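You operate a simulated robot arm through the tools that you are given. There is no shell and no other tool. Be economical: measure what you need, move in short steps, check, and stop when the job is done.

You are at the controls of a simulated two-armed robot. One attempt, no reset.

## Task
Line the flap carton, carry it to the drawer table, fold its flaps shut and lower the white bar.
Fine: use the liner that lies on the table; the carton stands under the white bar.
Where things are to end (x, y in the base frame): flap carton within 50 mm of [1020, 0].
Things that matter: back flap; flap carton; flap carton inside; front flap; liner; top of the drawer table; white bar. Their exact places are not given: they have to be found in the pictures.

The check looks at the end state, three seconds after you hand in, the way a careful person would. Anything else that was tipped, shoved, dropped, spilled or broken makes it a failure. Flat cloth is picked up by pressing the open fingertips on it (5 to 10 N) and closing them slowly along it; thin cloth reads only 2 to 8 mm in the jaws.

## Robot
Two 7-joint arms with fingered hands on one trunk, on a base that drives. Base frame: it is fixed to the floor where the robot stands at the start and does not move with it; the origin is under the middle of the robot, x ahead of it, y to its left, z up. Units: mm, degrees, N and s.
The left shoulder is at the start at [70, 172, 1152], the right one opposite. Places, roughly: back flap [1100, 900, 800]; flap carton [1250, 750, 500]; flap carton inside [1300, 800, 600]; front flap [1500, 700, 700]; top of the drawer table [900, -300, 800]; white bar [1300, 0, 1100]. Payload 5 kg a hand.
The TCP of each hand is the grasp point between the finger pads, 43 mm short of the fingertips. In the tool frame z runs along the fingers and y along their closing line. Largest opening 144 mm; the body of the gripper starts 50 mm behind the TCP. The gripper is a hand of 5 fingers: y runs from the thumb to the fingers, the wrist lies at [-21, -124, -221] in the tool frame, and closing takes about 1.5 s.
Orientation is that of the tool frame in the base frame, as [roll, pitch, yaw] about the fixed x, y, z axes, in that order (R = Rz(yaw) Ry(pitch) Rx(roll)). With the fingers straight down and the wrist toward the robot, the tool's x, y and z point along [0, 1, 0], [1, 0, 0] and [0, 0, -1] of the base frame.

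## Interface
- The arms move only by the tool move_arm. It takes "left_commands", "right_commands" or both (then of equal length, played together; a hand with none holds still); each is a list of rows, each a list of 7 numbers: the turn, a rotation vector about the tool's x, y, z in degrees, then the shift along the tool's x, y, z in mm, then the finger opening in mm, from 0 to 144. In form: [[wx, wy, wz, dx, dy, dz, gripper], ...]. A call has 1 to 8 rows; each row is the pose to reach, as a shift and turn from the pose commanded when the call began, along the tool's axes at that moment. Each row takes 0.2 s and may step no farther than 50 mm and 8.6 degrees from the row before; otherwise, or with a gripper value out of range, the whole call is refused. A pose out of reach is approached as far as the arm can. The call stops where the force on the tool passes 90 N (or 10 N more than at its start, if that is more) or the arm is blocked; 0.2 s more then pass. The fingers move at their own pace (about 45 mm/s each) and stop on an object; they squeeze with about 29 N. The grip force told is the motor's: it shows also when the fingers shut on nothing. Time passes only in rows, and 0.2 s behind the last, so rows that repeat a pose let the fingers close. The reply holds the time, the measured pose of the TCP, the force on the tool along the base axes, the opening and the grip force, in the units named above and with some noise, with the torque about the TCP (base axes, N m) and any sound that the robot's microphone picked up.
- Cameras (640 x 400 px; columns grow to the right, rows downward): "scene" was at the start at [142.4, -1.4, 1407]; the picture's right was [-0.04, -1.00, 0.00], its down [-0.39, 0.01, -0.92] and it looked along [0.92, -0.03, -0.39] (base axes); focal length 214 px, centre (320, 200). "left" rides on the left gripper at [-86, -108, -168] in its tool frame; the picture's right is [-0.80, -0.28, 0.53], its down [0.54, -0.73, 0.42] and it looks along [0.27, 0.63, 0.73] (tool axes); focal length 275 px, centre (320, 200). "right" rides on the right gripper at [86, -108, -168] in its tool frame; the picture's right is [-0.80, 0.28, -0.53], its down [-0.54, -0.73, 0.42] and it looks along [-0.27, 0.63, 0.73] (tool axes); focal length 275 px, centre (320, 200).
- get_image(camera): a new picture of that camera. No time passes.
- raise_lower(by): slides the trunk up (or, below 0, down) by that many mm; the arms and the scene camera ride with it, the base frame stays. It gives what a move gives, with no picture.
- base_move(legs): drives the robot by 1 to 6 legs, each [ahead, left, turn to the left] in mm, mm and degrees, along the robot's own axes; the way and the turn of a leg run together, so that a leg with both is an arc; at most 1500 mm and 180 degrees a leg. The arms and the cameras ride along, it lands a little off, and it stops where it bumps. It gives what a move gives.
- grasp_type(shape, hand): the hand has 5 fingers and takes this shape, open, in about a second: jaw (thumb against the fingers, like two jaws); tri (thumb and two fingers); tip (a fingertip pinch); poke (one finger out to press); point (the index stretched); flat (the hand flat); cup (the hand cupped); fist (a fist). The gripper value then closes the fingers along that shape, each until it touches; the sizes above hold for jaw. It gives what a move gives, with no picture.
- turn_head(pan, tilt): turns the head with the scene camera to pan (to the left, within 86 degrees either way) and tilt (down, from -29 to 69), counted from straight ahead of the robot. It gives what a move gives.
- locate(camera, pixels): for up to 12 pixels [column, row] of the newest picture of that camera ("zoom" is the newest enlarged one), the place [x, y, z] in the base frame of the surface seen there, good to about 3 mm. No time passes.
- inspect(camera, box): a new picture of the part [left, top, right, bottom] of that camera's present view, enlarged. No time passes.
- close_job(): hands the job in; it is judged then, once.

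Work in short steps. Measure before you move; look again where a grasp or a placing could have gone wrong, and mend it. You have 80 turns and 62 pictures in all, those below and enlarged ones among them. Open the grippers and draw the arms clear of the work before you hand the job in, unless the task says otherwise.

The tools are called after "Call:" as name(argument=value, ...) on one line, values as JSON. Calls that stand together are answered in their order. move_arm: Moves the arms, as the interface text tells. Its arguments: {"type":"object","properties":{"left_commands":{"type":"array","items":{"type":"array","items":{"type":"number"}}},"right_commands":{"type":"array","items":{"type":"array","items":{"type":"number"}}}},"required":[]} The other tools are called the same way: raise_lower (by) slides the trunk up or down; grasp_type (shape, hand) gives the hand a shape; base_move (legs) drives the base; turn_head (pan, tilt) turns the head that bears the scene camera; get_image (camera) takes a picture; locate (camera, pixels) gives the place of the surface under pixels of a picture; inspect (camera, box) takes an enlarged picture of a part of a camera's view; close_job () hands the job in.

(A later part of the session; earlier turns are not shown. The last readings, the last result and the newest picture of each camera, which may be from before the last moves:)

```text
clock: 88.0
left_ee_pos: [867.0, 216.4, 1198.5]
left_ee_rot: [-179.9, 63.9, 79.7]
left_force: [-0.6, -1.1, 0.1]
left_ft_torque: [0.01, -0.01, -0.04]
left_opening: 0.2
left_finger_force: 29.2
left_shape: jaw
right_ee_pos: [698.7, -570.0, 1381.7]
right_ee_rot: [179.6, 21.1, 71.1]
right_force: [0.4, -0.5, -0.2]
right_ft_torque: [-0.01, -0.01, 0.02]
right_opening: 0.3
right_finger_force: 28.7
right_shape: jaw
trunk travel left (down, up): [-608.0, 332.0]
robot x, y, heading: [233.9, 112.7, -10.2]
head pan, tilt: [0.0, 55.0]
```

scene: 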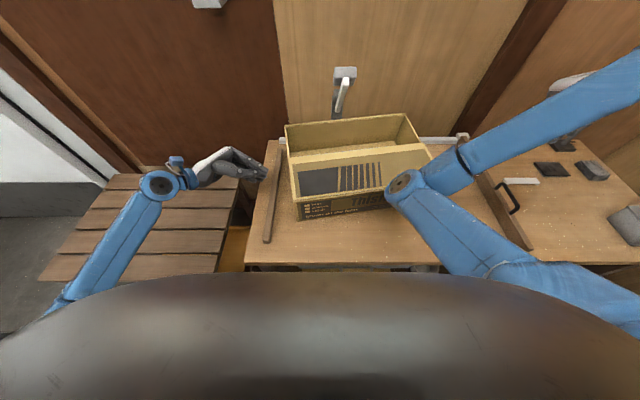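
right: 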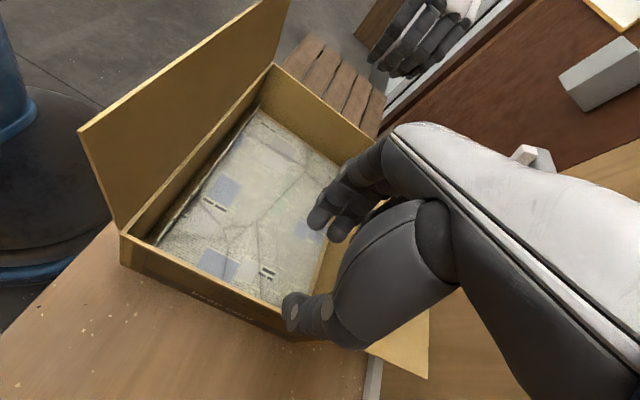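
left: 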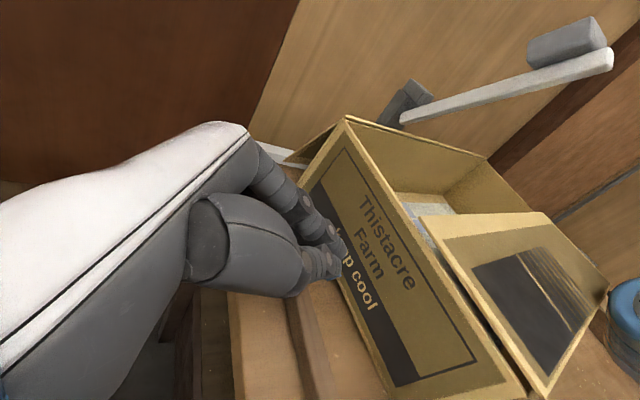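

Robot is aligned behind the carton. I restore both hands to pointing down, then turn them so they close along the carton's length, over the future grip points.

Call:
move_arm(left_commands=[[0, 8, 0, 0, 0, 0, 0], [0, 16, 0, 0, 0, 0, 0], [0, 24, 0, 0, 0, 0, 0], [0, 32, 0, 0, 0, 0, 0], [0, 40, 0, 0, 0, 0, 0], [0, 48, 0, 0, 0, 0, 0], [0, 56, 0, 0, 0, 0, 0], [0, 64, 0, 0, 0, 0, 0]], right_commands=[[0, 7, 0, 0, 0, 0, 0], [0, 14, 0, 0, 0, 0, 0], [0, 21, 0, 0, 0, 0, 0], [0, 21, 0, 0, 0, 0, 0], [0, 21, 0, 0, 0, 0, 0], [0, 21, 0, 0, 0, 0, 0], [0, 21, 0, 0, 0, 0, 0], [0, 21, 0, 0, 0, 0, 0]])

Call:
move_arm(left_commands=[[0, 0, 8.2, 2, 16, 0, 20], [0, 0, 16.4, 5, 33, 0, 40], [0, 0, 24.6, 7, 49, 0, 60], [0, 0, 32.8, 10, 66, 0, 80], [0, 0, 41, 12, 82, 0, 80], [0, 0, 49.2, 15, 99, 0, 80]], right_commands=[[0, 0, -8.2, 32, 6, 15, 20], [0, 0, -16.4, 64, 13, 31, 40], [0, 0, -24.6, 95, 19, 46, 60], [0, 0, -32.8, 127, 26, 61, 80], [0, 0, -41, 159, 32, 76, 80], [0, 0, -49.2, 190, 39, 92, 80]])

Call:
move_arm(left_commands=[[0, 0, 6.7, 0, 0, 0, 80], [0, 0, 13.4, 0, 0, 0, 80], [0, 0, 20.1, 0, 0, 0, 80], [0, 0, 26.8, 0, 0, 0, 80], [0, 0, 33.5, 0, 0, 0, 80], [0, 0, 40.1, 0, 0, 0, 80]], right_commands=[[0, 0, -8.2, 16, 28, 15, 80], [0, 0, -16.4, 32, 57, 31, 80], [0, 0, -24.6, 47, 85, 46, 80], [0, 0, -32.8, 63, 113, 61, 80], [0, 0, -41, 79, 142, 76, 80], [0, 0, -49.2, 95, 170, 92, 80]])

```text
clock: 89.8
left_ee_pos: [866.8, 216.1, 1198.0]
left_ee_rot: [-179.8, -0.2, 79.9]
left_force: [-0.9, -1.5, -0.4]
left_ft_torque: [0.0, -0.05, -0.01]
left_opening: 0.0
left_finger_force: 28.9
left_shape: jaw
right_ee_pos: [698.6, -570.4, 1380.6]
right_ee_rot: [179.7, 0.1, 71.2]
right_force: [0.1, -0.7, 0.6]
right_ft_torque: [0.03, 0.02, 0.0]
right_opening: 0.0
right_finger_force: 29.0
right_shape: jaw
trunk travel left (down, up): [-608.0, 332.0]
robot x, y, heading: [238.8, 109.2, -10.2]
head pan, tilt: [0.0, 55.0]
```

```text
clock: 91.4
left_ee_pos: [965.2, 216.9, 1198.7]
left_ee_rot: [179.9, 0.0, 30.4]
left_force: [-0.3, 0.1, -1.2]
left_ft_torque: [-0.07, 0.01, 0.02]
left_opening: 79.5
left_finger_force: 0.0
left_shape: jaw
right_ee_pos: [757.9, -399.9, 1221.4]
right_ee_rot: [-173.5, -3.3, 120.2]
right_force: [-1.0, 1.7, 1.1]
right_ft_torque: [-0.1, -0.05, 0.0]
right_opening: 79.5
right_finger_force: 0.0
right_shape: jaw
right hand out of reach, approached as far as the arm can: row 5
trunk travel left (down, up): [-608.0, 332.0]
robot x, y, heading: [237.1, 107.5, -10.0]
head pan, tilt: [0.0, 55.0]
stopped in row 6 (right hand): the arm was blocked; the commanded pose is now the measured one
```

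```text
clock: 92.8
left_ee_pos: [968.2, 212.7, 1198.3]
left_ee_rot: [180.0, 0.1, -9.9]
left_force: [0.7, 0.0, -0.1]
left_ft_torque: [-0.03, 0.05, 0.01]
left_opening: 79.7
left_finger_force: 0.0
left_shape: jaw
right_ee_pos: [845.5, -235.4, 1115.5]
right_ee_rot: [-178.3, -7.2, 169.5]
right_force: [0.4, -0.4, 0.0]
right_ft_torque: [0.02, 0.0, -0.02]
right_opening: 80.3
right_finger_force: 0.1
right_shape: jaw
trunk travel left (down, up): [-608.0, 332.0]
robot x, y, heading: [235.7, 111.9, -10.4]
head pan, tilt: [0.0, 55.0]
```

Right hand is tilted 7° and low; I straighten it and bring it to match the left, then view the scene.

Call:
move_arm(right_commands=[[0, -2.5, 0, -17, 3, -28, 80], [-1, -5, 0, -34, 6, -56, 80], [-1.7, -7.2, 0, -51, 9, -83, 80], [-1.7, -7.2, 0, -51, 9, -83, 80]])

Call:
get_image(camera="scene")

```text
clock: 93.8
left_ee_pos: [967.7, 212.2, 1198.5]
left_ee_rot: [-180.0, 0.1, -9.7]
left_force: [-0.5, -0.2, 0.3]
left_ft_torque: [0.01, 0.01, -0.01]
left_opening: 79.8
left_finger_force: 0.1
left_shape: jaw
right_ee_pos: [907.9, -236.3, 1191.5]
right_ee_rot: [179.8, 0.0, 169.6]
right_force: [-0.5, 0.1, 0.2]
right_ft_torque: [0.0, -0.03, -0.03]
right_opening: 79.8
right_finger_force: 0.0
right_shape: jaw
trunk travel left (down, up): [-608.0, 332.0]
robot x, y, heading: [239.4, 109.8, -10.1]
head pan, tilt: [0.0, 55.0]
```

```text
13 pictures are left
```

scene: 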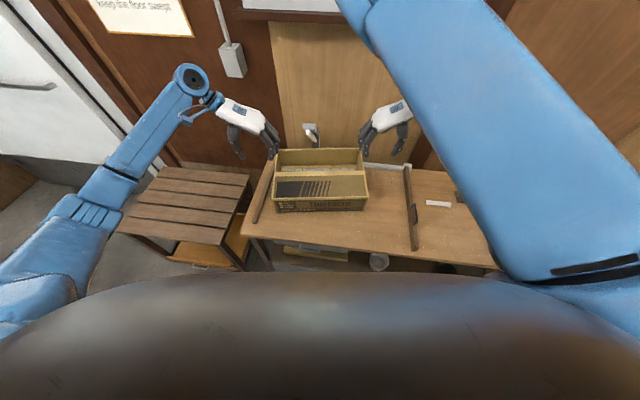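

The right elbow is now up and clear. I re-measure the carton corners from this view.

Call:
locate(camera="scene", pixels=[[277, 151], [361, 149], [275, 199], [366, 195], [275, 178], [366, 174], [318, 150], [311, 127], [314, 140], [320, 176], [276, 165], [364, 162]])

```text
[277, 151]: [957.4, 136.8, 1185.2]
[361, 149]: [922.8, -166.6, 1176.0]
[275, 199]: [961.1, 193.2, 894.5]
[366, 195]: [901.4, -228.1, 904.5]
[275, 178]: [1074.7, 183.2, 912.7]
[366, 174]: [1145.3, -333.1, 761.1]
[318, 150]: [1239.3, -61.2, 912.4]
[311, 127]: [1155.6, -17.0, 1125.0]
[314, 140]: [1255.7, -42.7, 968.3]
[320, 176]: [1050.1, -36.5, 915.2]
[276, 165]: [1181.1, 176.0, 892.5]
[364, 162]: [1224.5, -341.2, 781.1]
```

The carton is unchanged at (1085,-40). I drive ahead 200 mm and lower 230 mm so the hands hover at the end walls.

Call:
base_move(legs=[[198, 0, 0]])

Call:
raise_lower(by=-215)

Call:
get_image(camera="right")

Call:
get_image(camera="left")

```text
clock: 95.4
left_ee_pos: [1157.3, 178.2, 1201.2]
left_ee_rot: [-179.9, -0.1, -9.8]
left_force: [-0.8, -0.4, 0.4]
left_ft_torque: [-0.02, -0.06, 0.05]
left_opening: 79.6
left_finger_force: 0.1
left_shape: jaw
right_ee_pos: [1097.9, -272.4, 1193.5]
right_ee_rot: [179.8, 0.2, 169.4]
right_force: [-0.5, -0.4, 0.8]
right_ft_torque: [-0.02, -0.06, 0.01]
right_opening: 80.0
right_finger_force: 0.0
right_shape: jaw
trunk travel left (down, up): [-608.0, 332.0]
robot x, y, heading: [431.5, 75.7, -10.5]
head pan, tilt: [0.0, 55.0]
```

```text
clock: 97.7
left_ee_pos: [1160.5, 177.5, 984.0]
left_ee_rot: [-179.9, 0.0, -9.8]
left_force: [-0.5, 0.4, -0.1]
left_ft_torque: [0.04, -0.03, -0.02]
left_opening: 79.5
left_finger_force: 0.1
left_shape: jaw
right_ee_pos: [1099.7, -274.0, 976.5]
right_ee_rot: [179.8, 0.0, 169.5]
right_force: [0.5, 0.4, -0.5]
right_ft_torque: [0.01, -0.01, -0.02]
right_opening: 79.6
right_finger_force: 0.0
right_shape: jaw
trunk travel left (down, up): [-393.0, 547.0]
robot x, y, heading: [432.2, 76.5, -10.3]
head pan, tilt: [0.0, 55.0]
```

```text
12 pictures are left
```

right: 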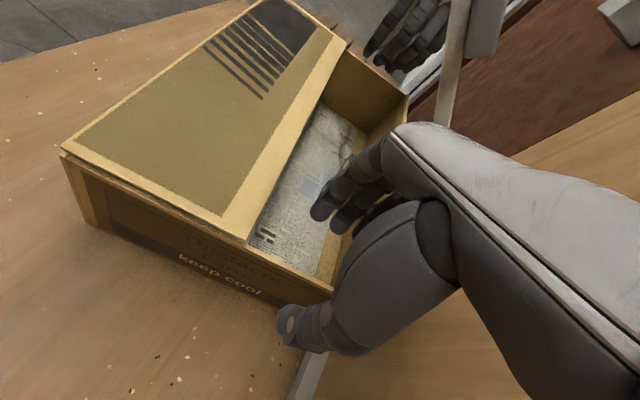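

```text
11 pictures are left
```

left: 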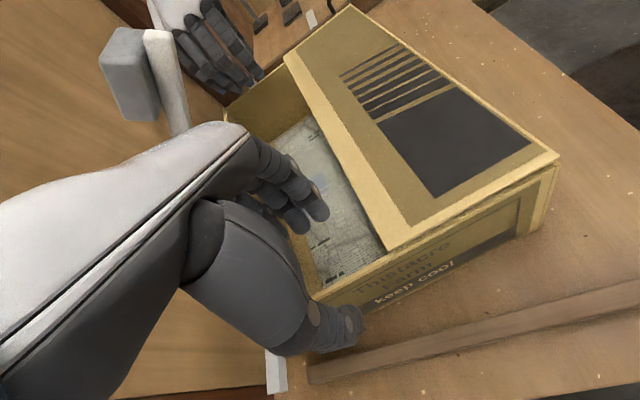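

The walls are between thumb and fingers on both sides, and the liner is still in place. I lower 85 mm and close.

Call:
raise_lower(by=-85)

Call:
move_arm(left_commands=[[0, 0, 0, 0, 0, 0, 50], [0, 0, 0, 0, 0, 0, 30], [0, 0, 0, 0, 0, 0, 15], [0, 0, 0, 0, 0, 0, 0], [0, 0, 0, 0, 0, 0, 0], [0, 0, 0, 0, 0, 0, 0], [0, 0, 0, 0, 0, 0, 0]], right_commands=[[0, 0, 0, 0, 0, 0, 50], [0, 0, 0, 0, 0, 0, 30], [0, 0, 0, 0, 0, 0, 15], [0, 0, 0, 0, 0, 0, 0], [0, 0, 0, 0, 0, 0, 0], [0, 0, 0, 0, 0, 0, 0], [0, 0, 0, 0, 0, 0, 0]])

Call:
raise_lower(by=25)

```text
clock: 98.9
left_ee_pos: [1160.5, 175.9, 898.0]
left_ee_rot: [179.9, 0.0, -9.7]
left_force: [0.7, 0.8, 0.9]
left_ft_torque: [0.0, 0.01, 0.03]
left_opening: 79.4
left_finger_force: 0.0
left_shape: jaw
right_ee_pos: [1099.5, -273.0, 892.0]
right_ee_rot: [179.9, 0.0, 169.6]
right_force: [-0.1, 0.1, 1.0]
right_ft_torque: [0.01, 0.0, -0.02]
right_opening: 80.0
right_finger_force: 0.1
right_shape: jaw
trunk travel left (down, up): [-308.0, 632.0]
robot x, y, heading: [428.9, 75.7, -10.2]
head pan, tilt: [0.0, 55.0]
```

```text
clock: 100.5
left_ee_pos: [1159.9, 175.7, 897.2]
left_ee_rot: [179.9, 0.1, -9.8]
left_force: [-0.5, 0.1, 0.8]
left_ft_torque: [0.01, 0.01, -0.21]
left_opening: 1.2
left_finger_force: 28.2
left_shape: jaw
right_ee_pos: [1101.8, -273.6, 890.6]
right_ee_rot: [179.8, 0.0, 169.5]
right_force: [0.0, 0.1, -0.4]
right_ft_torque: [-0.02, 0.03, 0.24]
right_opening: 0.8
right_finger_force: 28.9
right_shape: jaw
trunk travel left (down, up): [-308.0, 632.0]
robot x, y, heading: [430.5, 74.4, -10.6]
head pan, tilt: [0.0, 55.0]
```

```text
clock: 101.2
left_ee_pos: [1160.7, 176.0, 922.5]
left_ee_rot: [179.9, 0.1, -9.8]
left_force: [1.0, 0.0, -2.1]
left_ft_torque: [-0.04, -0.03, -0.21]
left_opening: 1.0
left_finger_force: 29.0
left_shape: jaw
right_ee_pos: [1102.1, -273.6, 914.3]
right_ee_rot: [179.7, 0.0, 169.5]
right_force: [0.5, -0.3, -2.8]
right_ft_torque: [-0.02, -0.04, 0.26]
right_opening: 0.5
right_finger_force: 29.3
right_shape: jaw
trunk travel left (down, up): [-333.0, 607.0]
robot x, y, heading: [432.1, 79.6, -10.3]
head pan, tilt: [0.0, 55.0]
```

The carton is lifted. I draw it straight back 100 mm out from under the bar, raise 60 mm, then take it round so it comes down nearer the robot, squared to the table.

Call:
base_move(legs=[[-100, 0, 0]])

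Call:
raise_lower(by=60)

Call:
base_move(legs=[[-150, 0, 0], [0, 136, 0], [0, 0, -8.6], [112, 16, 0]])

Call:
get_image(camera="scene")

```text
clock: 102.4
left_ee_pos: [1061.8, 193.7, 923.3]
left_ee_rot: [-179.9, 0.1, -9.8]
left_force: [0.5, -0.7, -1.6]
left_ft_torque: [-0.02, -0.07, -0.21]
left_opening: 1.0
left_finger_force: 29.3
left_shape: jaw
right_ee_pos: [1002.9, -255.3, 914.8]
right_ee_rot: [179.7, 0.0, 169.5]
right_force: [0.0, 0.2, -2.9]
right_ft_torque: [-0.02, -0.08, 0.24]
right_opening: 0.7
right_finger_force: 28.8
right_shape: jaw
trunk travel left (down, up): [-333.0, 607.0]
robot x, y, heading: [326.4, 93.1, -10.5]
head pan, tilt: [0.0, 55.0]
```

```text
clock: 103.4
left_ee_pos: [1062.2, 193.8, 982.8]
left_ee_rot: [-180.0, 0.0, -9.8]
left_force: [0.6, -0.8, -2.1]
left_ft_torque: [-0.02, -0.08, -0.23]
left_opening: 1.4
left_finger_force: 29.2
left_shape: jaw
right_ee_pos: [1003.4, -255.7, 974.9]
right_ee_rot: [179.8, -0.1, 169.5]
right_force: [-0.6, 0.6, -2.4]
right_ft_torque: [-0.02, -0.05, 0.26]
right_opening: 0.7
right_finger_force: 29.3
right_shape: jaw
trunk travel left (down, up): [-393.0, 547.0]
robot x, y, heading: [333.6, 94.2, -10.2]
head pan, tilt: [0.0, 55.0]
```

```text
clock: 107.1
left_ee_pos: [1055.7, 222.5, 985.3]
left_ee_rot: [-180.0, 0.0, -18.6]
left_force: [0.0, 0.1, -1.5]
left_ft_torque: [-0.02, -0.03, -0.23]
left_opening: 1.2
left_finger_force: 28.8
left_shape: jaw
right_ee_pos: [929.0, -213.0, 976.0]
right_ee_rot: [179.9, 0.0, 160.9]
right_force: [0.2, 0.3, -2.3]
right_ft_torque: [-0.03, -0.06, 0.27]
right_opening: 1.0
right_finger_force: 28.8
right_shape: jaw
trunk travel left (down, up): [-393.0, 547.0]
robot x, y, heading: [312.9, 236.5, -19.0]
head pan, tilt: [0.0, 55.0]
```

```text
10 pictures are left
```

scene: 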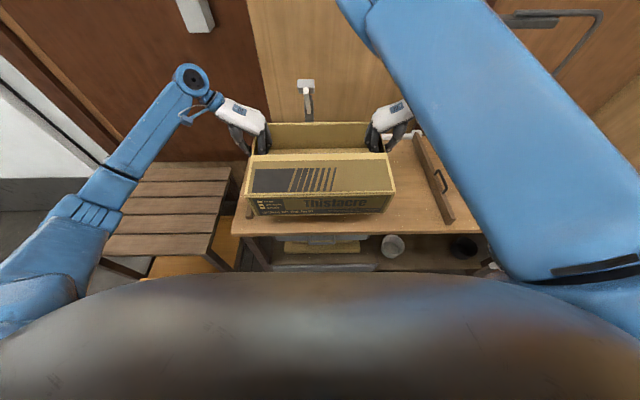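

The carton hangs in the hands over the table. I measure its attitude and the bar before setting it down.

Call:
locate(camera="scene", pixels=[[275, 127], [365, 126], [320, 126], [251, 155], [388, 153], [246, 193], [390, 190], [320, 155], [250, 213], [388, 211], [306, 88], [308, 118]])

```text
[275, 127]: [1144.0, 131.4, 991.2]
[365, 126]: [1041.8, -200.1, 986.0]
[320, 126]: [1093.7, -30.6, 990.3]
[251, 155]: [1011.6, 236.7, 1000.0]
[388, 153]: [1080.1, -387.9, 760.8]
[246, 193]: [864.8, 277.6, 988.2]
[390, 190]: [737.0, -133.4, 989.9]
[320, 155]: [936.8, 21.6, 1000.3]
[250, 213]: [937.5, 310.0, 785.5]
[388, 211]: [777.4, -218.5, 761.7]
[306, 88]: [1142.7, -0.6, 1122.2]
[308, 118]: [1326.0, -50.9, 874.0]
```

Level, at C≈(947,19), yaw -17°. I lower 88 mm, then finish in small steps.

Call:
raise_lower(by=-88)

Call:
raise_lower(by=-4)

Call:
get_image(camera="left")

```text
clock: 108.3
left_ee_pos: [1055.3, 222.0, 896.0]
left_ee_rot: [-179.9, 0.0, -18.4]
left_force: [1.2, -0.6, -1.3]
left_ft_torque: [0.04, 0.08, -0.21]
left_opening: 1.3
left_finger_force: 28.9
left_shape: jaw
right_ee_pos: [929.0, -213.0, 888.0]
right_ee_rot: [179.9, 0.0, 160.9]
right_force: [0.0, 0.1, -1.2]
right_ft_torque: [0.01, 0.07, 0.22]
right_opening: 0.6
right_finger_force: 29.0
right_shape: jaw
trunk travel left (down, up): [-305.0, 635.0]
robot x, y, heading: [319.8, 235.9, -19.3]
head pan, tilt: [0.0, 55.0]
```

```text
clock: 108.8
left_ee_pos: [1055.9, 222.2, 892.5]
left_ee_rot: [179.9, -0.1, -18.5]
left_force: [0.5, -0.3, 0.2]
left_ft_torque: [0.06, 0.16, -0.17]
left_opening: 1.3
left_finger_force: 29.3
left_shape: jaw
right_ee_pos: [928.3, -213.2, 884.2]
right_ee_rot: [179.8, 0.0, 160.8]
right_force: [0.2, -0.2, -0.9]
right_ft_torque: [0.07, 0.22, 0.22]
right_opening: 0.5
right_finger_force: 29.5
right_shape: jaw
trunk travel left (down, up): [-301.0, 639.0]
robot x, y, heading: [319.6, 234.8, -18.9]
head pan, tilt: [0.0, 55.0]
```

```text
9 pictures are left
```

left: 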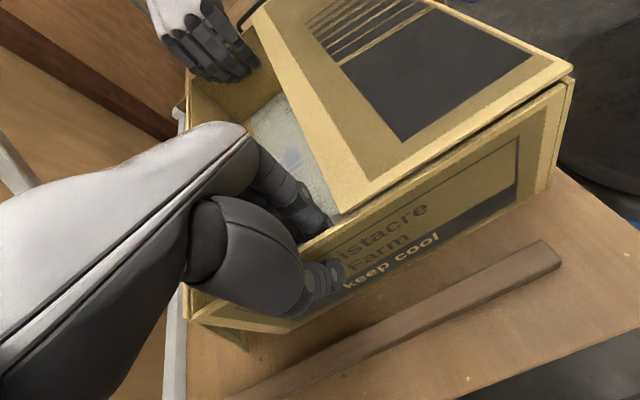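

Contact is just beginning. Lower 3 mm more, release gently and rise.

Call:
raise_lower(by=-3)

Call:
move_arm(left_commands=[[0, 0, 0, 0, 0, 0, 15], [0, 0, 0, 0, 0, 0, 30], [0, 0, 0, 0, 0, 0, 45], [0, 0, 0, 0, 0, 0, 60], [0, 0, 0, 0, 0, 0, 60]], right_commands=[[0, 0, 0, 0, 0, 0, 15], [0, 0, 0, 0, 0, 0, 30], [0, 0, 0, 0, 0, 0, 45], [0, 0, 0, 0, 0, 0, 60], [0, 0, 0, 0, 0, 0, 60]])

Call:
raise_lower(by=200)

Call:
get_image(camera="left")

```text
clock: 109.4
left_ee_pos: [1056.1, 222.5, 888.2]
left_ee_rot: [-179.9, 0.0, -18.6]
left_force: [0.9, -0.4, 1.7]
left_ft_torque: [0.06, 0.17, -0.17]
left_opening: 1.1
left_finger_force: 29.2
left_shape: jaw
right_ee_pos: [929.7, -213.5, 881.0]
right_ee_rot: [179.9, 0.0, 160.9]
right_force: [-0.2, 0.6, -1.4]
right_ft_torque: [0.06, 0.25, 0.2]
right_opening: 1.0
right_finger_force: 29.5
right_shape: jaw
trunk travel left (down, up): [-298.0, 642.0]
robot x, y, heading: [317.9, 236.2, -19.1]
head pan, tilt: [0.0, 55.0]
```

```text
clock: 110.6
left_ee_pos: [1055.5, 223.5, 888.7]
left_ee_rot: [-180.0, -0.1, -18.6]
left_force: [-0.2, 0.3, 0.6]
left_ft_torque: [0.01, -0.03, -0.01]
left_opening: 59.6
left_finger_force: 0.2
left_shape: jaw
right_ee_pos: [928.4, -213.0, 882.4]
right_ee_rot: [179.9, 0.0, 160.8]
right_force: [-0.4, 0.3, 0.3]
right_ft_torque: [0.0, 0.0, -0.01]
right_opening: 59.2
right_finger_force: 0.0
right_shape: jaw
trunk travel left (down, up): [-298.0, 642.0]
robot x, y, heading: [318.2, 230.7, -19.2]
head pan, tilt: [0.0, 55.0]
```

```text
clock: 112.7
left_ee_pos: [1054.7, 222.3, 1089.0]
left_ee_rot: [180.0, 0.2, -18.6]
left_force: [-0.3, 0.0, 0.1]
left_ft_torque: [0.0, 0.01, -0.02]
left_opening: 59.4
left_finger_force: 0.0
left_shape: jaw
right_ee_pos: [929.8, -212.9, 1080.5]
right_ee_rot: [179.8, 0.0, 160.9]
right_force: [0.0, 0.5, 0.1]
right_ft_torque: [0.01, 0.02, 0.01]
right_opening: 59.4
right_finger_force: 0.0
right_shape: jaw
trunk travel left (down, up): [-498.0, 442.0]
robot x, y, heading: [316.2, 234.4, -18.6]
head pan, tilt: [0.0, 55.0]
```

```text
8 pictures are left
```

left: 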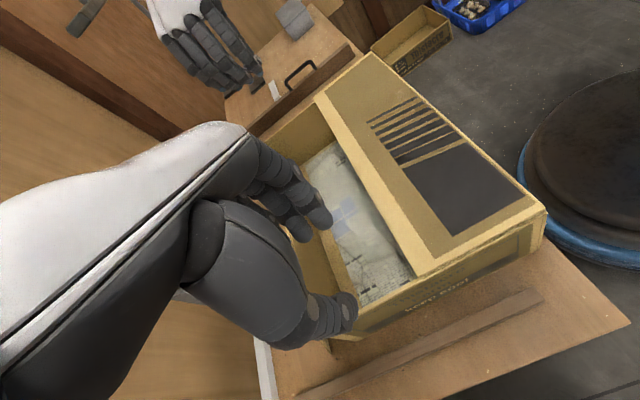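

The carton rests at about (947,19) with liner and front flap in order. Now I turn the left hand to point right (for pinching the back flap's left end), lift the right one, then drive in closer and lower.

Call:
move_arm(left_commands=[[-3.83, -3.83, -6.12, 6, -2, 0, 60], [-7.66, -7.66, -12.24, 12, -4, 0, 60], [-11.5, -11.5, -18.4, 18, -6, 0, 60], [-15.3, -15.3, -24.5, 24, -8, 0, 60], [-19.2, -19.2, -30.6, 30, -10, 0, 60], [-23, -23, -36.7, 36, -12, 0, 60], [-26.8, -26.8, -42.8, 40, -15, 0, 60]], right_commands=[[0, 0, 0, 0, 0, -36, 40], [0, 0, 0, 0, 0, -72, 20], [0, 0, 0, 0, -20, -108, 0], [0, 0, 0, 0, -40, -144, 0], [0, 0, 0, 0, -60, -180, 0], [0, 0, 0, 0, -80, -216, 0], [0, 0, 0, 0, -100, -250, 0]])

Call:
move_arm(left_commands=[[-3.83, -3.83, -6.12, 0, 0, 0, 60], [-7.66, -7.66, -12.24, 0, 0, 0, 60], [-11.5, -11.5, -18.4, 0, 0, 0, 60], [-15.3, -15.3, -24.5, 0, 0, 0, 60], [-19.2, -19.2, -30.6, 0, 0, 0, 60], [-23, -23, -36.8, 0, 0, 0, 60]])

Call:
base_move(legs=[[0, 90, 0], [110, 0, 0]])

Call:
raise_lower(by=-200)

Call:
get_image(camera="left")

```text
clock: 114.3
left_ee_pos: [1096.7, 223.1, 1087.8]
left_ee_rot: [163.6, 33.7, 20.9]
left_force: [-0.6, 0.0, 1.0]
left_ft_torque: [-0.01, 0.0, 0.03]
left_opening: 59.7
left_finger_force: 0.0
left_shape: jaw
right_ee_pos: [894.8, -308.3, 1332.9]
right_ee_rot: [179.8, -0.1, 160.7]
right_force: [-0.9, 0.1, -0.2]
right_ft_torque: [0.01, 0.01, 0.03]
right_opening: 0.0
right_finger_force: 28.8
right_shape: jaw
trunk travel left (down, up): [-498.0, 442.0]
robot x, y, heading: [319.0, 233.1, -19.0]
head pan, tilt: [0.0, 55.0]
```

```text
clock: 115.7
left_ee_pos: [1097.8, 223.7, 1088.4]
left_ee_rot: [179.9, 64.1, 71.5]
left_force: [0.2, 0.1, 0.3]
left_ft_torque: [0.05, 0.0, 0.03]
left_opening: 59.8
left_finger_force: 0.0
left_shape: jaw
right_ee_pos: [895.6, -309.2, 1332.7]
right_ee_rot: [179.9, 0.0, 160.9]
right_force: [-0.2, 0.4, 0.5]
right_ft_torque: [0.0, -0.06, -0.03]
right_opening: 0.1
right_finger_force: 29.2
right_shape: jaw
trunk travel left (down, up): [-498.0, 442.0]
robot x, y, heading: [318.7, 237.5, -18.9]
head pan, tilt: [0.0, 55.0]
```

```text
clock: 117.6
left_ee_pos: [1228.5, 277.0, 1089.0]
left_ee_rot: [179.7, 64.1, 71.2]
left_force: [0.0, 0.4, -0.5]
left_ft_torque: [0.0, 0.04, 0.03]
left_opening: 59.8
left_finger_force: 0.1
left_shape: jaw
right_ee_pos: [1026.4, -253.7, 1335.2]
right_ee_rot: [179.8, 0.2, 160.9]
right_force: [-0.9, 1.4, 0.4]
right_ft_torque: [-0.06, 0.01, 0.0]
right_opening: 0.0
right_finger_force: 29.2
right_shape: jaw
trunk travel left (down, up): [-498.0, 442.0]
robot x, y, heading: [447.0, 288.2, -19.0]
head pan, tilt: [0.0, 55.0]
```

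```text
clock: 119.8
left_ee_pos: [1229.8, 274.3, 887.4]
left_ee_rot: [-179.9, 64.0, 71.6]
left_force: [0.0, 0.6, 0.4]
left_ft_torque: [-0.01, -0.03, -0.02]
left_opening: 59.6
left_finger_force: 0.2
left_shape: jaw
right_ee_pos: [1027.8, -256.0, 1132.6]
right_ee_rot: [179.9, 0.1, 160.8]
right_force: [0.1, 0.0, 0.0]
right_ft_torque: [0.02, -0.04, -0.01]
right_opening: 0.0
right_finger_force: 29.4
right_shape: jaw
trunk travel left (down, up): [-298.0, 642.0]
robot x, y, heading: [451.1, 284.9, -19.1]
head pan, tilt: [0.0, 55.0]
```

```text
7 pictures are left
```

left: 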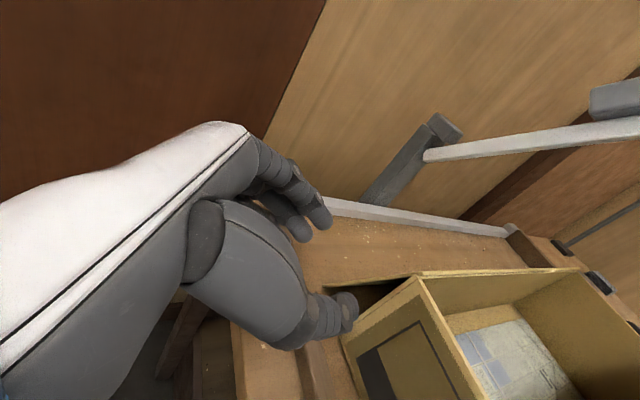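

The view shows the back flap hanging out behind at (350–420, 285), and the bar clearly. I measure these.

Call:
locate(camera="left", pixels=[[421, 280], [400, 279], [380, 283], [362, 288], [350, 300], [375, 300], [345, 345], [450, 272], [525, 269], [428, 155], [560, 137], [630, 128]])

Call:
inspect(camera="left", box=[280, 220, 480, 400])

```text
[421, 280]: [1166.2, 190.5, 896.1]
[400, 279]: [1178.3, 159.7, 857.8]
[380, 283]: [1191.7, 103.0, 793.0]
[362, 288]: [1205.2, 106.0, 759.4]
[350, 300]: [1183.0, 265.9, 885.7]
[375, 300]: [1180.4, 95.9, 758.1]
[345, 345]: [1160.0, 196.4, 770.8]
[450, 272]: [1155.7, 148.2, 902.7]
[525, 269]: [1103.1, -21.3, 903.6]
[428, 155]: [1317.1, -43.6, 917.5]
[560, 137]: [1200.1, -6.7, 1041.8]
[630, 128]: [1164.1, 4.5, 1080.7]
```

```text
2.22 times, centred on (380, 310) of left
```

zoom: 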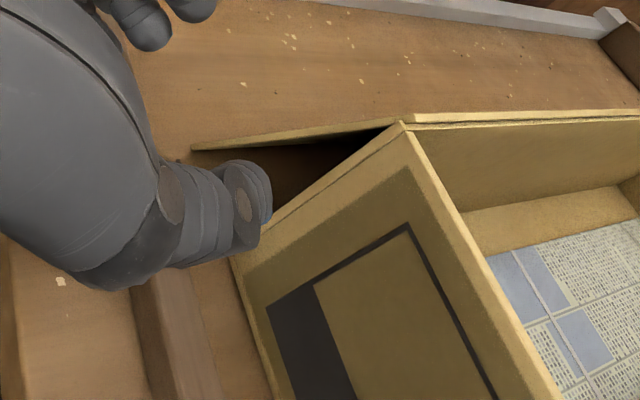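

Call:
locate(camera="zoom", pixels=[[403, 126], [350, 129], [300, 135], [250, 141], [205, 147], [360, 124], [300, 131], [260, 137], [280, 205], [240, 270]])

```text
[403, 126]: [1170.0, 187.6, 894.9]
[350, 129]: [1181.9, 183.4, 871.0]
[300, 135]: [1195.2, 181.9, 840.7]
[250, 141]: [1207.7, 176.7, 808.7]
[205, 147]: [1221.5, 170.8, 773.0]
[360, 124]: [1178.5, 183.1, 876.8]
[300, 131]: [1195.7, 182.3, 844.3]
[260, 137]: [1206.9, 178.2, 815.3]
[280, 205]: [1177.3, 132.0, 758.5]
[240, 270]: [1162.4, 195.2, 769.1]
```

The flap hangs at -66° with its tip on the table (gap ~45 mm at the bottom), so I'll slip the left thumb behind it along the finger direction (above the wooden rail), with the tool rolled 24°, opening 50.

Call:
move_arm(left_commands=[[0, 0, 8, 8, 11, 4, 50], [0, 0, 16, 16, 21, 8, 50], [0, 0, 24, 24, 32, 12, 50], [0, 0, 24, 24, 32, 42, 50], [0, 0, 24, 24, 32, 72, 50], [0, 0, 24, 24, 32, 102, 50], [0, 0, 24, 24, 32, 131, 50]])

Call:
inspect(camera="left", box=[220, 180, 480, 400])

```text
clock: 121.4
left_ee_pos: [1226.3, 164.6, 811.4]
left_ee_rot: [139.8, 55.0, 25.7]
left_force: [1.1, 3.5, 15.3]
left_ft_torque: [0.38, -1.2, 0.21]
left_opening: 50.2
left_finger_force: 0.0
left_shape: jaw
right_ee_pos: [1026.6, -255.5, 1133.8]
right_ee_rot: [179.8, 0.1, 160.7]
right_force: [0.2, -0.4, -0.3]
right_ft_torque: [0.06, 0.01, 0.0]
right_opening: 0.0
right_finger_force: 28.7
right_shape: jaw
trunk travel left (down, up): [-298.0, 642.0]
robot x, y, heading: [447.2, 283.5, -19.1]
head pan, tilt: [0.0, 55.0]
```

```text
1.82 times, centred on (350, 290) of left
```

zoom: 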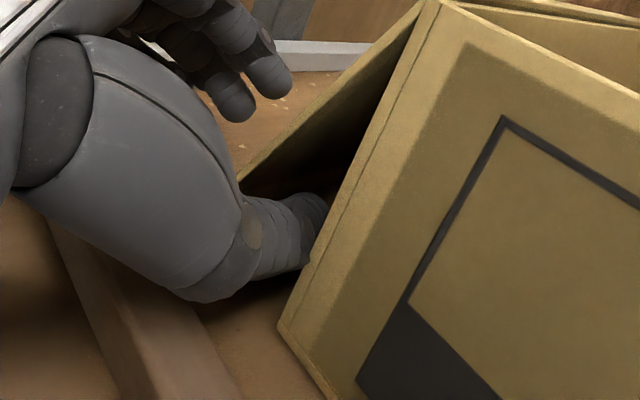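

The thumb is in the gap behind the flap, fingers outside it. Now I swing the flap up along its arc about the hinge, rolling the hand with it.

Call:
move_arm(left_commands=[[0, 0, 7.6, -1, 24, -5, 54], [0, 0, 15.2, -7, 41, -11, 58], [0, 0, 22.8, -16, 56, -18, 60], [0, 0, 30.4, -28, 70, -26, 60], [0, 0, 38, -42, 81, -35, 60], [0, 0, 45.6, -58, 89, -43, 60], [0, 0, 53.2, -75, 94, -52, 60], [0, 0, 60.8, -93, 96, -61, 60]])

Call:
get_image(camera="left")

```text
clock: 123.2
left_ee_pos: [1273.4, 147.7, 947.5]
left_ee_rot: [116.1, 4.6, -16.3]
left_force: [-0.6, 1.1, -1.3]
left_ft_torque: [-0.02, 0.01, 0.01]
left_opening: 60.0
left_finger_force: 0.1
left_shape: jaw
right_ee_pos: [1027.2, -256.7, 1131.9]
right_ee_rot: [179.8, 0.0, 160.8]
right_force: [0.5, -0.3, -0.4]
right_ft_torque: [0.02, -0.02, 0.03]
right_opening: 0.0
right_finger_force: 29.1
right_shape: jaw
trunk travel left (down, up): [-298.0, 642.0]
robot x, y, heading: [451.2, 282.8, -19.1]
head pan, tilt: [0.0, 55.0]
```

```text
4 pictures are left
```

left: 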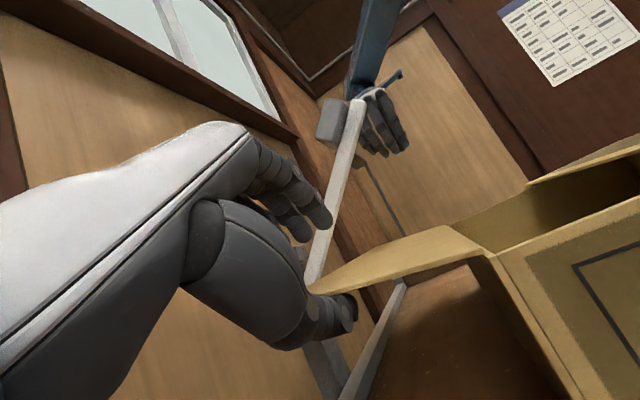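

The flap now rests on the thumb just above horizontal. I keep swinging: opening the hand wide (fingers clear above), the thumb pushes the flap up past vertical.

Call:
move_arm(left_commands=[[0, 0, 0, -9, 24, -8, 78], [0, 0, 0, -20, 46, -14, 96], [0, 0, 0, -34, 66, -20, 114], [0, 0, 0, -49, 83, -24, 132], [0, 0, 0, -65, 94, -27, 144], [0, 0, 0, -81, 97, -28, 144], [0, 0, 0, -98, 97, -29, 144], [0, 0, 0, -113, 94, -28, 144]])

Call:
get_image(camera="left")

```text
clock: 125.0
left_ee_pos: [1169.4, 162.0, 1053.6]
left_ee_rot: [116.1, 4.7, -16.3]
left_force: [1.0, -0.5, -0.3]
left_ft_torque: [0.0, -0.07, -0.01]
left_opening: 143.7
left_finger_force: 0.1
left_shape: jaw
right_ee_pos: [1026.7, -256.9, 1132.8]
right_ee_rot: [179.8, 0.1, 160.8]
right_force: [0.1, -0.5, 0.0]
right_ft_torque: [-0.03, 0.01, 0.01]
right_opening: 0.1
right_finger_force: 28.7
right_shape: jaw
trunk travel left (down, up): [-298.0, 642.0]
robot x, y, heading: [447.9, 289.5, -18.9]
head pan, tilt: [0.0, 55.0]
```

```text
3 pictures are left
```

left: 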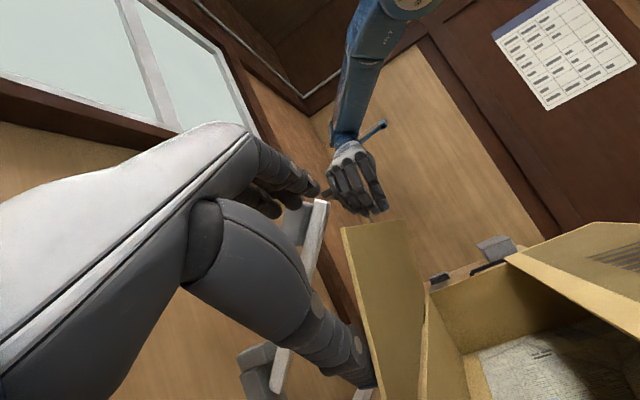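

The flap is upright with the thumb behind it. I finish the arc over and down toward closed.

Call:
move_arm(left_commands=[[0, 0, 0, -14, -5, 2, 144], [0, 0, 0, -28, -11, 5, 144], [0, 0, 0, -41, -20, 9, 144], [0, 0, 0, -51, -30, 14, 144], [0, 0, 0, -60, -39, 18, 144], [0, 0, 0, -66, -46, 21, 144], [0, 0, 0, -68, -52, 24, 144]])

Call:
get_image(camera="scene")

Call:
locate(camera="scene", pixels=[[300, 120], [330, 150], [360, 130], [360, 160], [340, 135], [290, 140], [395, 150], [330, 170], [343, 100], [400, 190], [300, 190], [350, 85]])

```text
clock: 126.6
left_ee_pos: [1098.8, 183.6, 1002.7]
left_ee_rot: [116.0, 4.6, -16.2]
left_force: [1.0, 1.4, 5.3]
left_ft_torque: [0.17, -0.08, -0.03]
left_opening: 139.5
left_finger_force: 0.0
left_shape: jaw
right_ee_pos: [1027.0, -254.8, 1133.4]
right_ee_rot: [179.7, 0.1, 160.8]
right_force: [-0.7, 0.6, 0.8]
right_ft_torque: [-0.02, 0.0, -0.01]
right_opening: 0.2
right_finger_force: 28.9
right_shape: jaw
trunk travel left (down, up): [-298.0, 642.0]
robot x, y, heading: [449.6, 283.4, -19.2]
head pan, tilt: [0.0, 55.0]
```

```text
2 pictures are left
```

scene: 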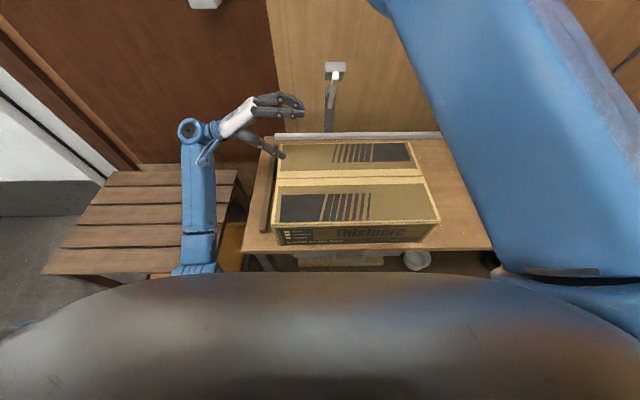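

```text
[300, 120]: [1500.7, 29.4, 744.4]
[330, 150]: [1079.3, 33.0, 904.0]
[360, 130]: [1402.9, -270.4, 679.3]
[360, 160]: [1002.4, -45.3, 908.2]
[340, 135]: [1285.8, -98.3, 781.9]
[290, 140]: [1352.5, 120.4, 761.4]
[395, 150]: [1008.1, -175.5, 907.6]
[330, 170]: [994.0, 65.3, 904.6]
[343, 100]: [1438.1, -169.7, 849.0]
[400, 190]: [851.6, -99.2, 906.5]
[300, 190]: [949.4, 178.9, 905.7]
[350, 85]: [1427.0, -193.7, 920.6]
```

Both flaps lie shut at z≈905. The carton (≈(952,17)) must go ~55 mm further back under the bar; I lift the left hand off, measure the corners, and back the robot so that the right hand comes in front of the carton for a push by the base.

Call:
locate(camera="scene", pixels=[[280, 143], [409, 143], [275, 222], [437, 218], [276, 180], [424, 178], [280, 240], [430, 236], [335, 70], [330, 110], [270, 190], [426, 170]])

Call:
move_arm(left_commands=[[0, 0, 0, -2, 27, -13, 144], [0, 0, 0, -5, 60, -29, 144], [0, 0, 0, -8, 97, -47, 144], [0, 0, 0, -12, 134, -66, 144]])

Call:
base_move(legs=[[-412, 0, 0], [0, 237, 0]])

```text
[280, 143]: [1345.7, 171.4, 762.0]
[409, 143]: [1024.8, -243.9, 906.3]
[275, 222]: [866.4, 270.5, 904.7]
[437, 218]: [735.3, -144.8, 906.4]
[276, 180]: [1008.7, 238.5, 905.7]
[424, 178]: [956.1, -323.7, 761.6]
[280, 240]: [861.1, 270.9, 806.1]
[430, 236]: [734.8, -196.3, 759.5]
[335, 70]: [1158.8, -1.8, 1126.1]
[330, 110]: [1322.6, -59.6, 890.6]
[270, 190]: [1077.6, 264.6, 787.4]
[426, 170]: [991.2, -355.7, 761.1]
```

```text
clock: 127.6
left_ee_pos: [1097.5, 182.7, 1151.2]
left_ee_rot: [116.1, 4.7, -16.3]
left_force: [0.0, 0.0, -0.1]
left_ft_torque: [-0.01, 0.01, 0.01]
left_opening: 143.7
left_finger_force: 0.0
left_shape: jaw
right_ee_pos: [1027.5, -257.2, 1132.3]
right_ee_rot: [179.8, 0.1, 160.7]
right_force: [0.2, -0.2, 0.8]
right_ft_torque: [0.01, -0.03, 0.02]
right_opening: 0.0
right_finger_force: 28.6
right_shape: jaw
trunk travel left (down, up): [-298.0, 642.0]
robot x, y, heading: [448.9, 284.3, -19.1]
head pan, tilt: [0.0, 55.0]
```

```text
clock: 131.5
left_ee_pos: [784.8, 544.7, 1151.9]
left_ee_rot: [116.2, 4.7, -16.2]
left_force: [0.4, 1.1, 1.1]
left_ft_torque: [-0.02, 0.03, -0.05]
left_opening: 143.8
left_finger_force: 0.1
left_shape: jaw
right_ee_pos: [713.8, 105.0, 1132.5]
right_ee_rot: [179.8, 0.1, 160.8]
right_force: [-1.0, 0.5, -0.1]
right_ft_torque: [0.0, 0.01, 0.02]
right_opening: 0.0
right_finger_force: 29.0
right_shape: jaw
trunk travel left (down, up): [-298.0, 642.0]
robot x, y, heading: [136.5, 645.0, -18.9]
head pan, tilt: [0.0, 55.0]
```

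Carton centre is (946,14). The right hand is in front of it (u≈-249); I shift 15 mm right, lower to z≈845 and push by driving 118 mm ahead.

Call:
base_move(legs=[[0, -15, 0]])

Call:
raise_lower(by=-288)

Call:
base_move(legs=[[60, 0, 0], [58, 0, 0]])

Call:
get_image(camera="scene")

```text
clock: 132.3
left_ee_pos: [780.7, 533.9, 1152.7]
left_ee_rot: [116.0, 4.8, -16.3]
left_force: [0.2, 0.9, -1.1]
left_ft_torque: [-0.05, 0.01, -0.01]
left_opening: 144.0
left_finger_force: 0.1
left_shape: jaw
right_ee_pos: [710.5, 93.7, 1134.2]
right_ee_rot: [179.9, 0.1, 160.9]
right_force: [1.4, -0.1, 0.3]
right_ft_torque: [-0.07, 0.04, 0.04]
right_opening: 0.0
right_finger_force: 28.4
right_shape: jaw
trunk travel left (down, up): [-298.0, 642.0]
robot x, y, heading: [132.2, 631.8, -18.9]
head pan, tilt: [0.0, 55.0]
```

```text
clock: 135.2
left_ee_pos: [779.8, 531.7, 864.0]
left_ee_rot: [116.0, 4.7, -16.2]
left_force: [-1.0, -0.9, 0.1]
left_ft_torque: [-0.01, 0.0, -0.03]
left_opening: 143.7
left_finger_force: 0.1
left_shape: jaw
right_ee_pos: [709.5, 90.6, 845.5]
right_ee_rot: [179.7, 0.1, 161.1]
right_force: [0.0, -0.2, -0.2]
right_ft_torque: [-0.01, -0.02, -0.02]
right_opening: 0.0
right_finger_force: 29.1
right_shape: jaw
trunk travel left (down, up): [-10.0, 930.0]
robot x, y, heading: [129.2, 633.5, -19.2]
head pan, tilt: [0.0, 55.0]
```

```text
clock: 136.7
left_ee_pos: [892.8, 493.0, 862.1]
left_ee_rot: [116.1, 4.8, -16.0]
left_force: [0.9, 0.5, -0.7]
left_ft_torque: [-0.03, 0.05, -0.06]
left_opening: 143.8
left_finger_force: 0.0
left_shape: jaw
right_ee_pos: [822.6, 53.6, 842.2]
right_ee_rot: [179.8, -0.1, 160.9]
right_force: [-0.5, -0.6, -0.9]
right_ft_torque: [0.04, 0.05, 0.02]
right_opening: 0.0
right_finger_force: 29.4
right_shape: jaw
trunk travel left (down, up): [-10.0, 930.0]
robot x, y, heading: [242.9, 594.5, -18.9]
head pan, tilt: [0.0, 55.0]
```

```text
1 pictures are left
```

scene: 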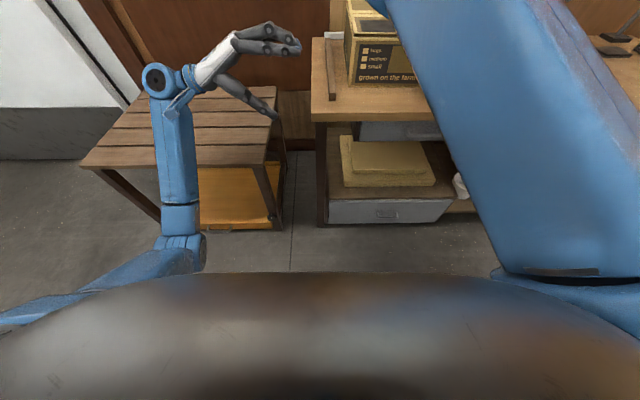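

The carton's front-left part is visible; I measure it to learn how far it was pushed.

Call:
locate(camera="scene", pixels=[[353, 38], [351, 60], [352, 80], [380, 38], [405, 84], [349, 20], [400, 40], [370, 60]])

Call:
base_move(legs=[[-60, 0, 0]])

Call:
raise_lower(by=330)

```text
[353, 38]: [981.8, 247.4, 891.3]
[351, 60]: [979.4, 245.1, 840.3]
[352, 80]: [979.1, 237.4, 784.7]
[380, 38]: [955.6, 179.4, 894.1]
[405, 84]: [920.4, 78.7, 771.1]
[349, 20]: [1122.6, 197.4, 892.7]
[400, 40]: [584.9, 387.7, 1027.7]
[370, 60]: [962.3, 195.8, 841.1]
```

```text
clock: 137.7
left_ee_pos: [833.2, 514.1, 863.6]
left_ee_rot: [116.1, 4.7, -16.2]
left_force: [-0.6, 0.0, 1.6]
left_ft_torque: [0.04, -0.05, 0.04]
left_opening: 143.7
left_finger_force: 0.0
left_shape: jaw
right_ee_pos: [763.0, 73.0, 844.6]
right_ee_rot: [179.8, 0.1, 160.9]
right_force: [0.2, 0.0, -0.3]
right_ft_torque: [-0.04, -0.05, -0.03]
right_opening: 0.0
right_finger_force: 28.9
right_shape: jaw
trunk travel left (down, up): [-10.0, 930.0]
robot x, y, heading: [186.9, 614.9, -19.0]
head pan, tilt: [0.0, 55.0]
```

```text
clock: 141.0
left_ee_pos: [835.0, 511.6, 1193.8]
left_ee_rot: [116.1, 4.7, -16.2]
left_force: [-0.9, 0.0, 0.4]
left_ft_torque: [-0.01, -0.01, -0.04]
left_opening: 143.9
left_finger_force: 0.0
left_shape: jaw
right_ee_pos: [764.7, 72.3, 1174.3]
right_ee_rot: [179.8, 0.0, 161.1]
right_force: [0.5, -0.7, -0.1]
right_ft_torque: [0.0, -0.02, -0.02]
right_opening: 0.0
right_finger_force: 29.0
right_shape: jaw
trunk travel left (down, up): [-340.0, 600.0]
robot x, y, heading: [187.0, 611.6, -19.2]
head pan, tilt: [0.0, 55.0]
```

The carton is now at about (1053,-11), within tolerance. Next the bar: I raise 60 mm and drive so the right hand stands above the bar's tip near (1150,5).

Call:
raise_lower(by=60)

Call:
base_move(legs=[[0, 63, 0], [386, 0, 0]])

```text
clock: 142.0
left_ee_pos: [835.8, 512.2, 1252.5]
left_ee_rot: [116.1, 4.7, -16.1]
left_force: [0.5, -0.5, -0.4]
left_ft_torque: [0.01, 0.02, 0.0]
left_opening: 143.8
left_finger_force: 0.1
left_shape: jaw
right_ee_pos: [764.1, 72.7, 1233.4]
right_ee_rot: [179.9, 0.0, 161.0]
right_force: [-0.2, 0.2, 0.3]
right_ft_torque: [-0.02, -0.01, 0.02]
right_opening: 0.0
right_finger_force: 28.8
right_shape: jaw
trunk travel left (down, up): [-400.0, 540.0]
robot x, y, heading: [187.0, 614.0, -19.3]
head pan, tilt: [0.0, 55.0]
```

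```text
clock: 145.0
left_ee_pos: [1217.2, 444.7, 1254.1]
left_ee_rot: [116.1, 4.7, -16.5]
left_force: [-0.9, -1.0, 0.5]
left_ft_torque: [0.02, 0.01, 0.0]
left_opening: 144.0
left_finger_force: 0.1
left_shape: jaw
right_ee_pos: [1145.5, 3.9, 1235.5]
right_ee_rot: [179.8, 0.2, 160.7]
right_force: [-0.9, 0.2, 0.6]
right_ft_torque: [0.01, -0.03, 0.0]
right_opening: 0.1
right_finger_force: 29.1
right_shape: jaw
trunk travel left (down, up): [-400.0, 540.0]
robot x, y, heading: [565.1, 545.8, -19.4]
head pan, tilt: [0.0, 55.0]
```

The right hand is right above the bar (1145,4). I lower the trunk 150 mm to push it, then finish with the arm, which stops on force.

Call:
raise_lower(by=-150)

Call:
move_arm(right_commands=[[0, 0, 0, 0, 0, 25, 0], [0, 0, 0, 0, 0, 50, 0], [0, 0, 0, 0, 0, 75, 0], [0, 0, 0, 0, 0, 95, 0], [0, 0, 0, 0, 0, 110, 0], [0, 0, 0, 0, 0, 120, 0]])

Call:
inspect(camera="scene", box=[280, 30, 600, 230])

```text
clock: 146.1
left_ee_pos: [1209.3, 449.7, 1152.8]
left_ee_rot: [115.8, 4.2, -16.6]
left_force: [0.9, -0.3, 0.2]
left_ft_torque: [0.01, -0.01, -0.13]
left_opening: 143.8
left_finger_force: 0.0
left_shape: jaw
right_ee_pos: [1131.6, 13.7, 1149.9]
right_ee_rot: [179.5, 0.0, 160.6]
right_force: [-45.2, 35.7, 60.0]
right_ft_torque: [0.46, 0.62, -0.07]
right_opening: 0.1
right_finger_force: 29.9
right_shape: jaw
trunk travel left (down, up): [-295.0, 645.0]
robot x, y, heading: [569.4, 550.4, -19.6]
head pan, tilt: [0.0, 55.0]
stopped: the force on the tool passed its limit (the readings are from after the stop); the commanded pose is now the measured one
```

```text
clock: 146.5
left_ee_pos: [1208.6, 449.7, 1152.9]
left_ee_rot: [115.9, 4.3, -16.5]
left_force: [1.0, -0.8, -0.4]
left_ft_torque: [-0.01, 0.09, -0.13]
left_opening: 143.9
left_finger_force: 0.0
left_shape: jaw
right_ee_pos: [1128.0, 14.1, 1145.6]
right_ee_rot: [179.3, -0.4, 160.5]
right_force: [-46.5, 37.0, 58.0]
right_ft_torque: [0.57, 0.66, -0.18]
right_opening: 0.0
right_finger_force: 28.7
right_shape: jaw
trunk travel left (down, up): [-295.0, 645.0]
robot x, y, heading: [566.1, 552.3, -19.1]
head pan, tilt: [0.0, 55.0]
stopped in row 1 (right hand): the force on the tool passed its limit (the readings are from after the stop); the commanded pose is now the measured one
```

```text
2.00 times, centred on (440, 130) of scene
5 turns are left
```

zoom: 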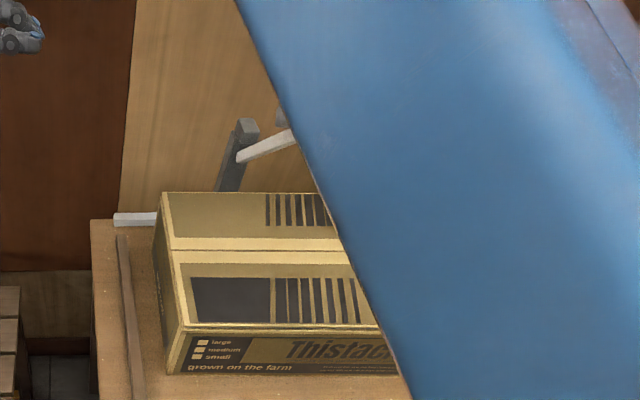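

The fingers met the bar's end axially (force along the bar). I lift, move 80 mm farther over the bar's upper side, and push down and toward me along its arc.

Call:
move_arm(right_commands=[[0, 0, 0, 0, 0, -45, 0], [0, 0, 0, -41, 0, -60, 0], [0, 0, 0, -81, 0, -60, 0], [0, 0, 0, -81, 0, -12, 0], [0, 0, 0, -81, 0, 27, 0], [0, 0, 0, -59, 0, 49, 0], [0, 0, 0, -39, 0, 78, 0], [0, 0, 0, -24, 0, 110, 0]])

```text
clock: 148.3
left_ee_pos: [1216.1, 443.9, 1147.3]
left_ee_rot: [116.2, 4.7, -16.6]
left_force: [0.7, 0.3, 0.3]
left_ft_torque: [-0.03, 0.05, -0.01]
left_opening: 143.9
left_finger_force: 0.0
left_shape: jaw
right_ee_pos: [1159.4, 1.6, 1022.8]
right_ee_rot: [179.4, -0.5, 160.6]
right_force: [0.3, -0.9, 0.3]
right_ft_torque: [-0.01, 0.01, 0.01]
right_opening: 0.0
right_finger_force: 29.3
right_shape: jaw
trunk travel left (down, up): [-295.0, 645.0]
robot x, y, heading: [566.6, 547.2, -19.2]
head pan, tilt: [0.0, 55.0]
4 turns are left
```

No resistance now, so the bar is moving freely or already below. I continue downward; contact height will tell (≈970 with the bar beneath, ≈950 without).

Call:
move_arm(right_commands=[[0, 0, 0, 9, 0, 33, 0], [0, 0, 0, 12, 0, 44, 0], [0, 0, 0, 12, 0, 50, 0], [0, 0, 0, 12, 0, 55, 0], [0, 0, 0, 12, 0, 60, 0], [0, 0, 0, 12, 0, 65, 0], [0, 0, 0, 12, 0, 69, 0]])

```text
clock: 149.8
left_ee_pos: [1213.2, 445.5, 1148.8]
left_ee_rot: [116.1, 4.5, -16.5]
left_force: [0.3, -1.2, 0.1]
left_ft_torque: [0.0, 0.08, -0.09]
left_opening: 144.0
left_finger_force: 0.0
left_shape: jaw
right_ee_pos: [1147.4, 3.4, 971.3]
right_ee_rot: [179.6, 0.5, 160.3]
right_force: [-10.8, 1.3, 51.0]
right_ft_torque: [-0.11, 0.88, -0.09]
right_opening: 0.0
right_finger_force: 28.9
right_shape: jaw
trunk travel left (down, up): [-295.0, 645.0]
robot x, y, heading: [567.0, 549.8, -19.5]
head pan, tilt: [0.0, 55.0]
stopped in row 7 (right hand): the force on the tool passed its limit (the readings are from after the stop); the commanded pose is now the measured one
3 turns are left
```

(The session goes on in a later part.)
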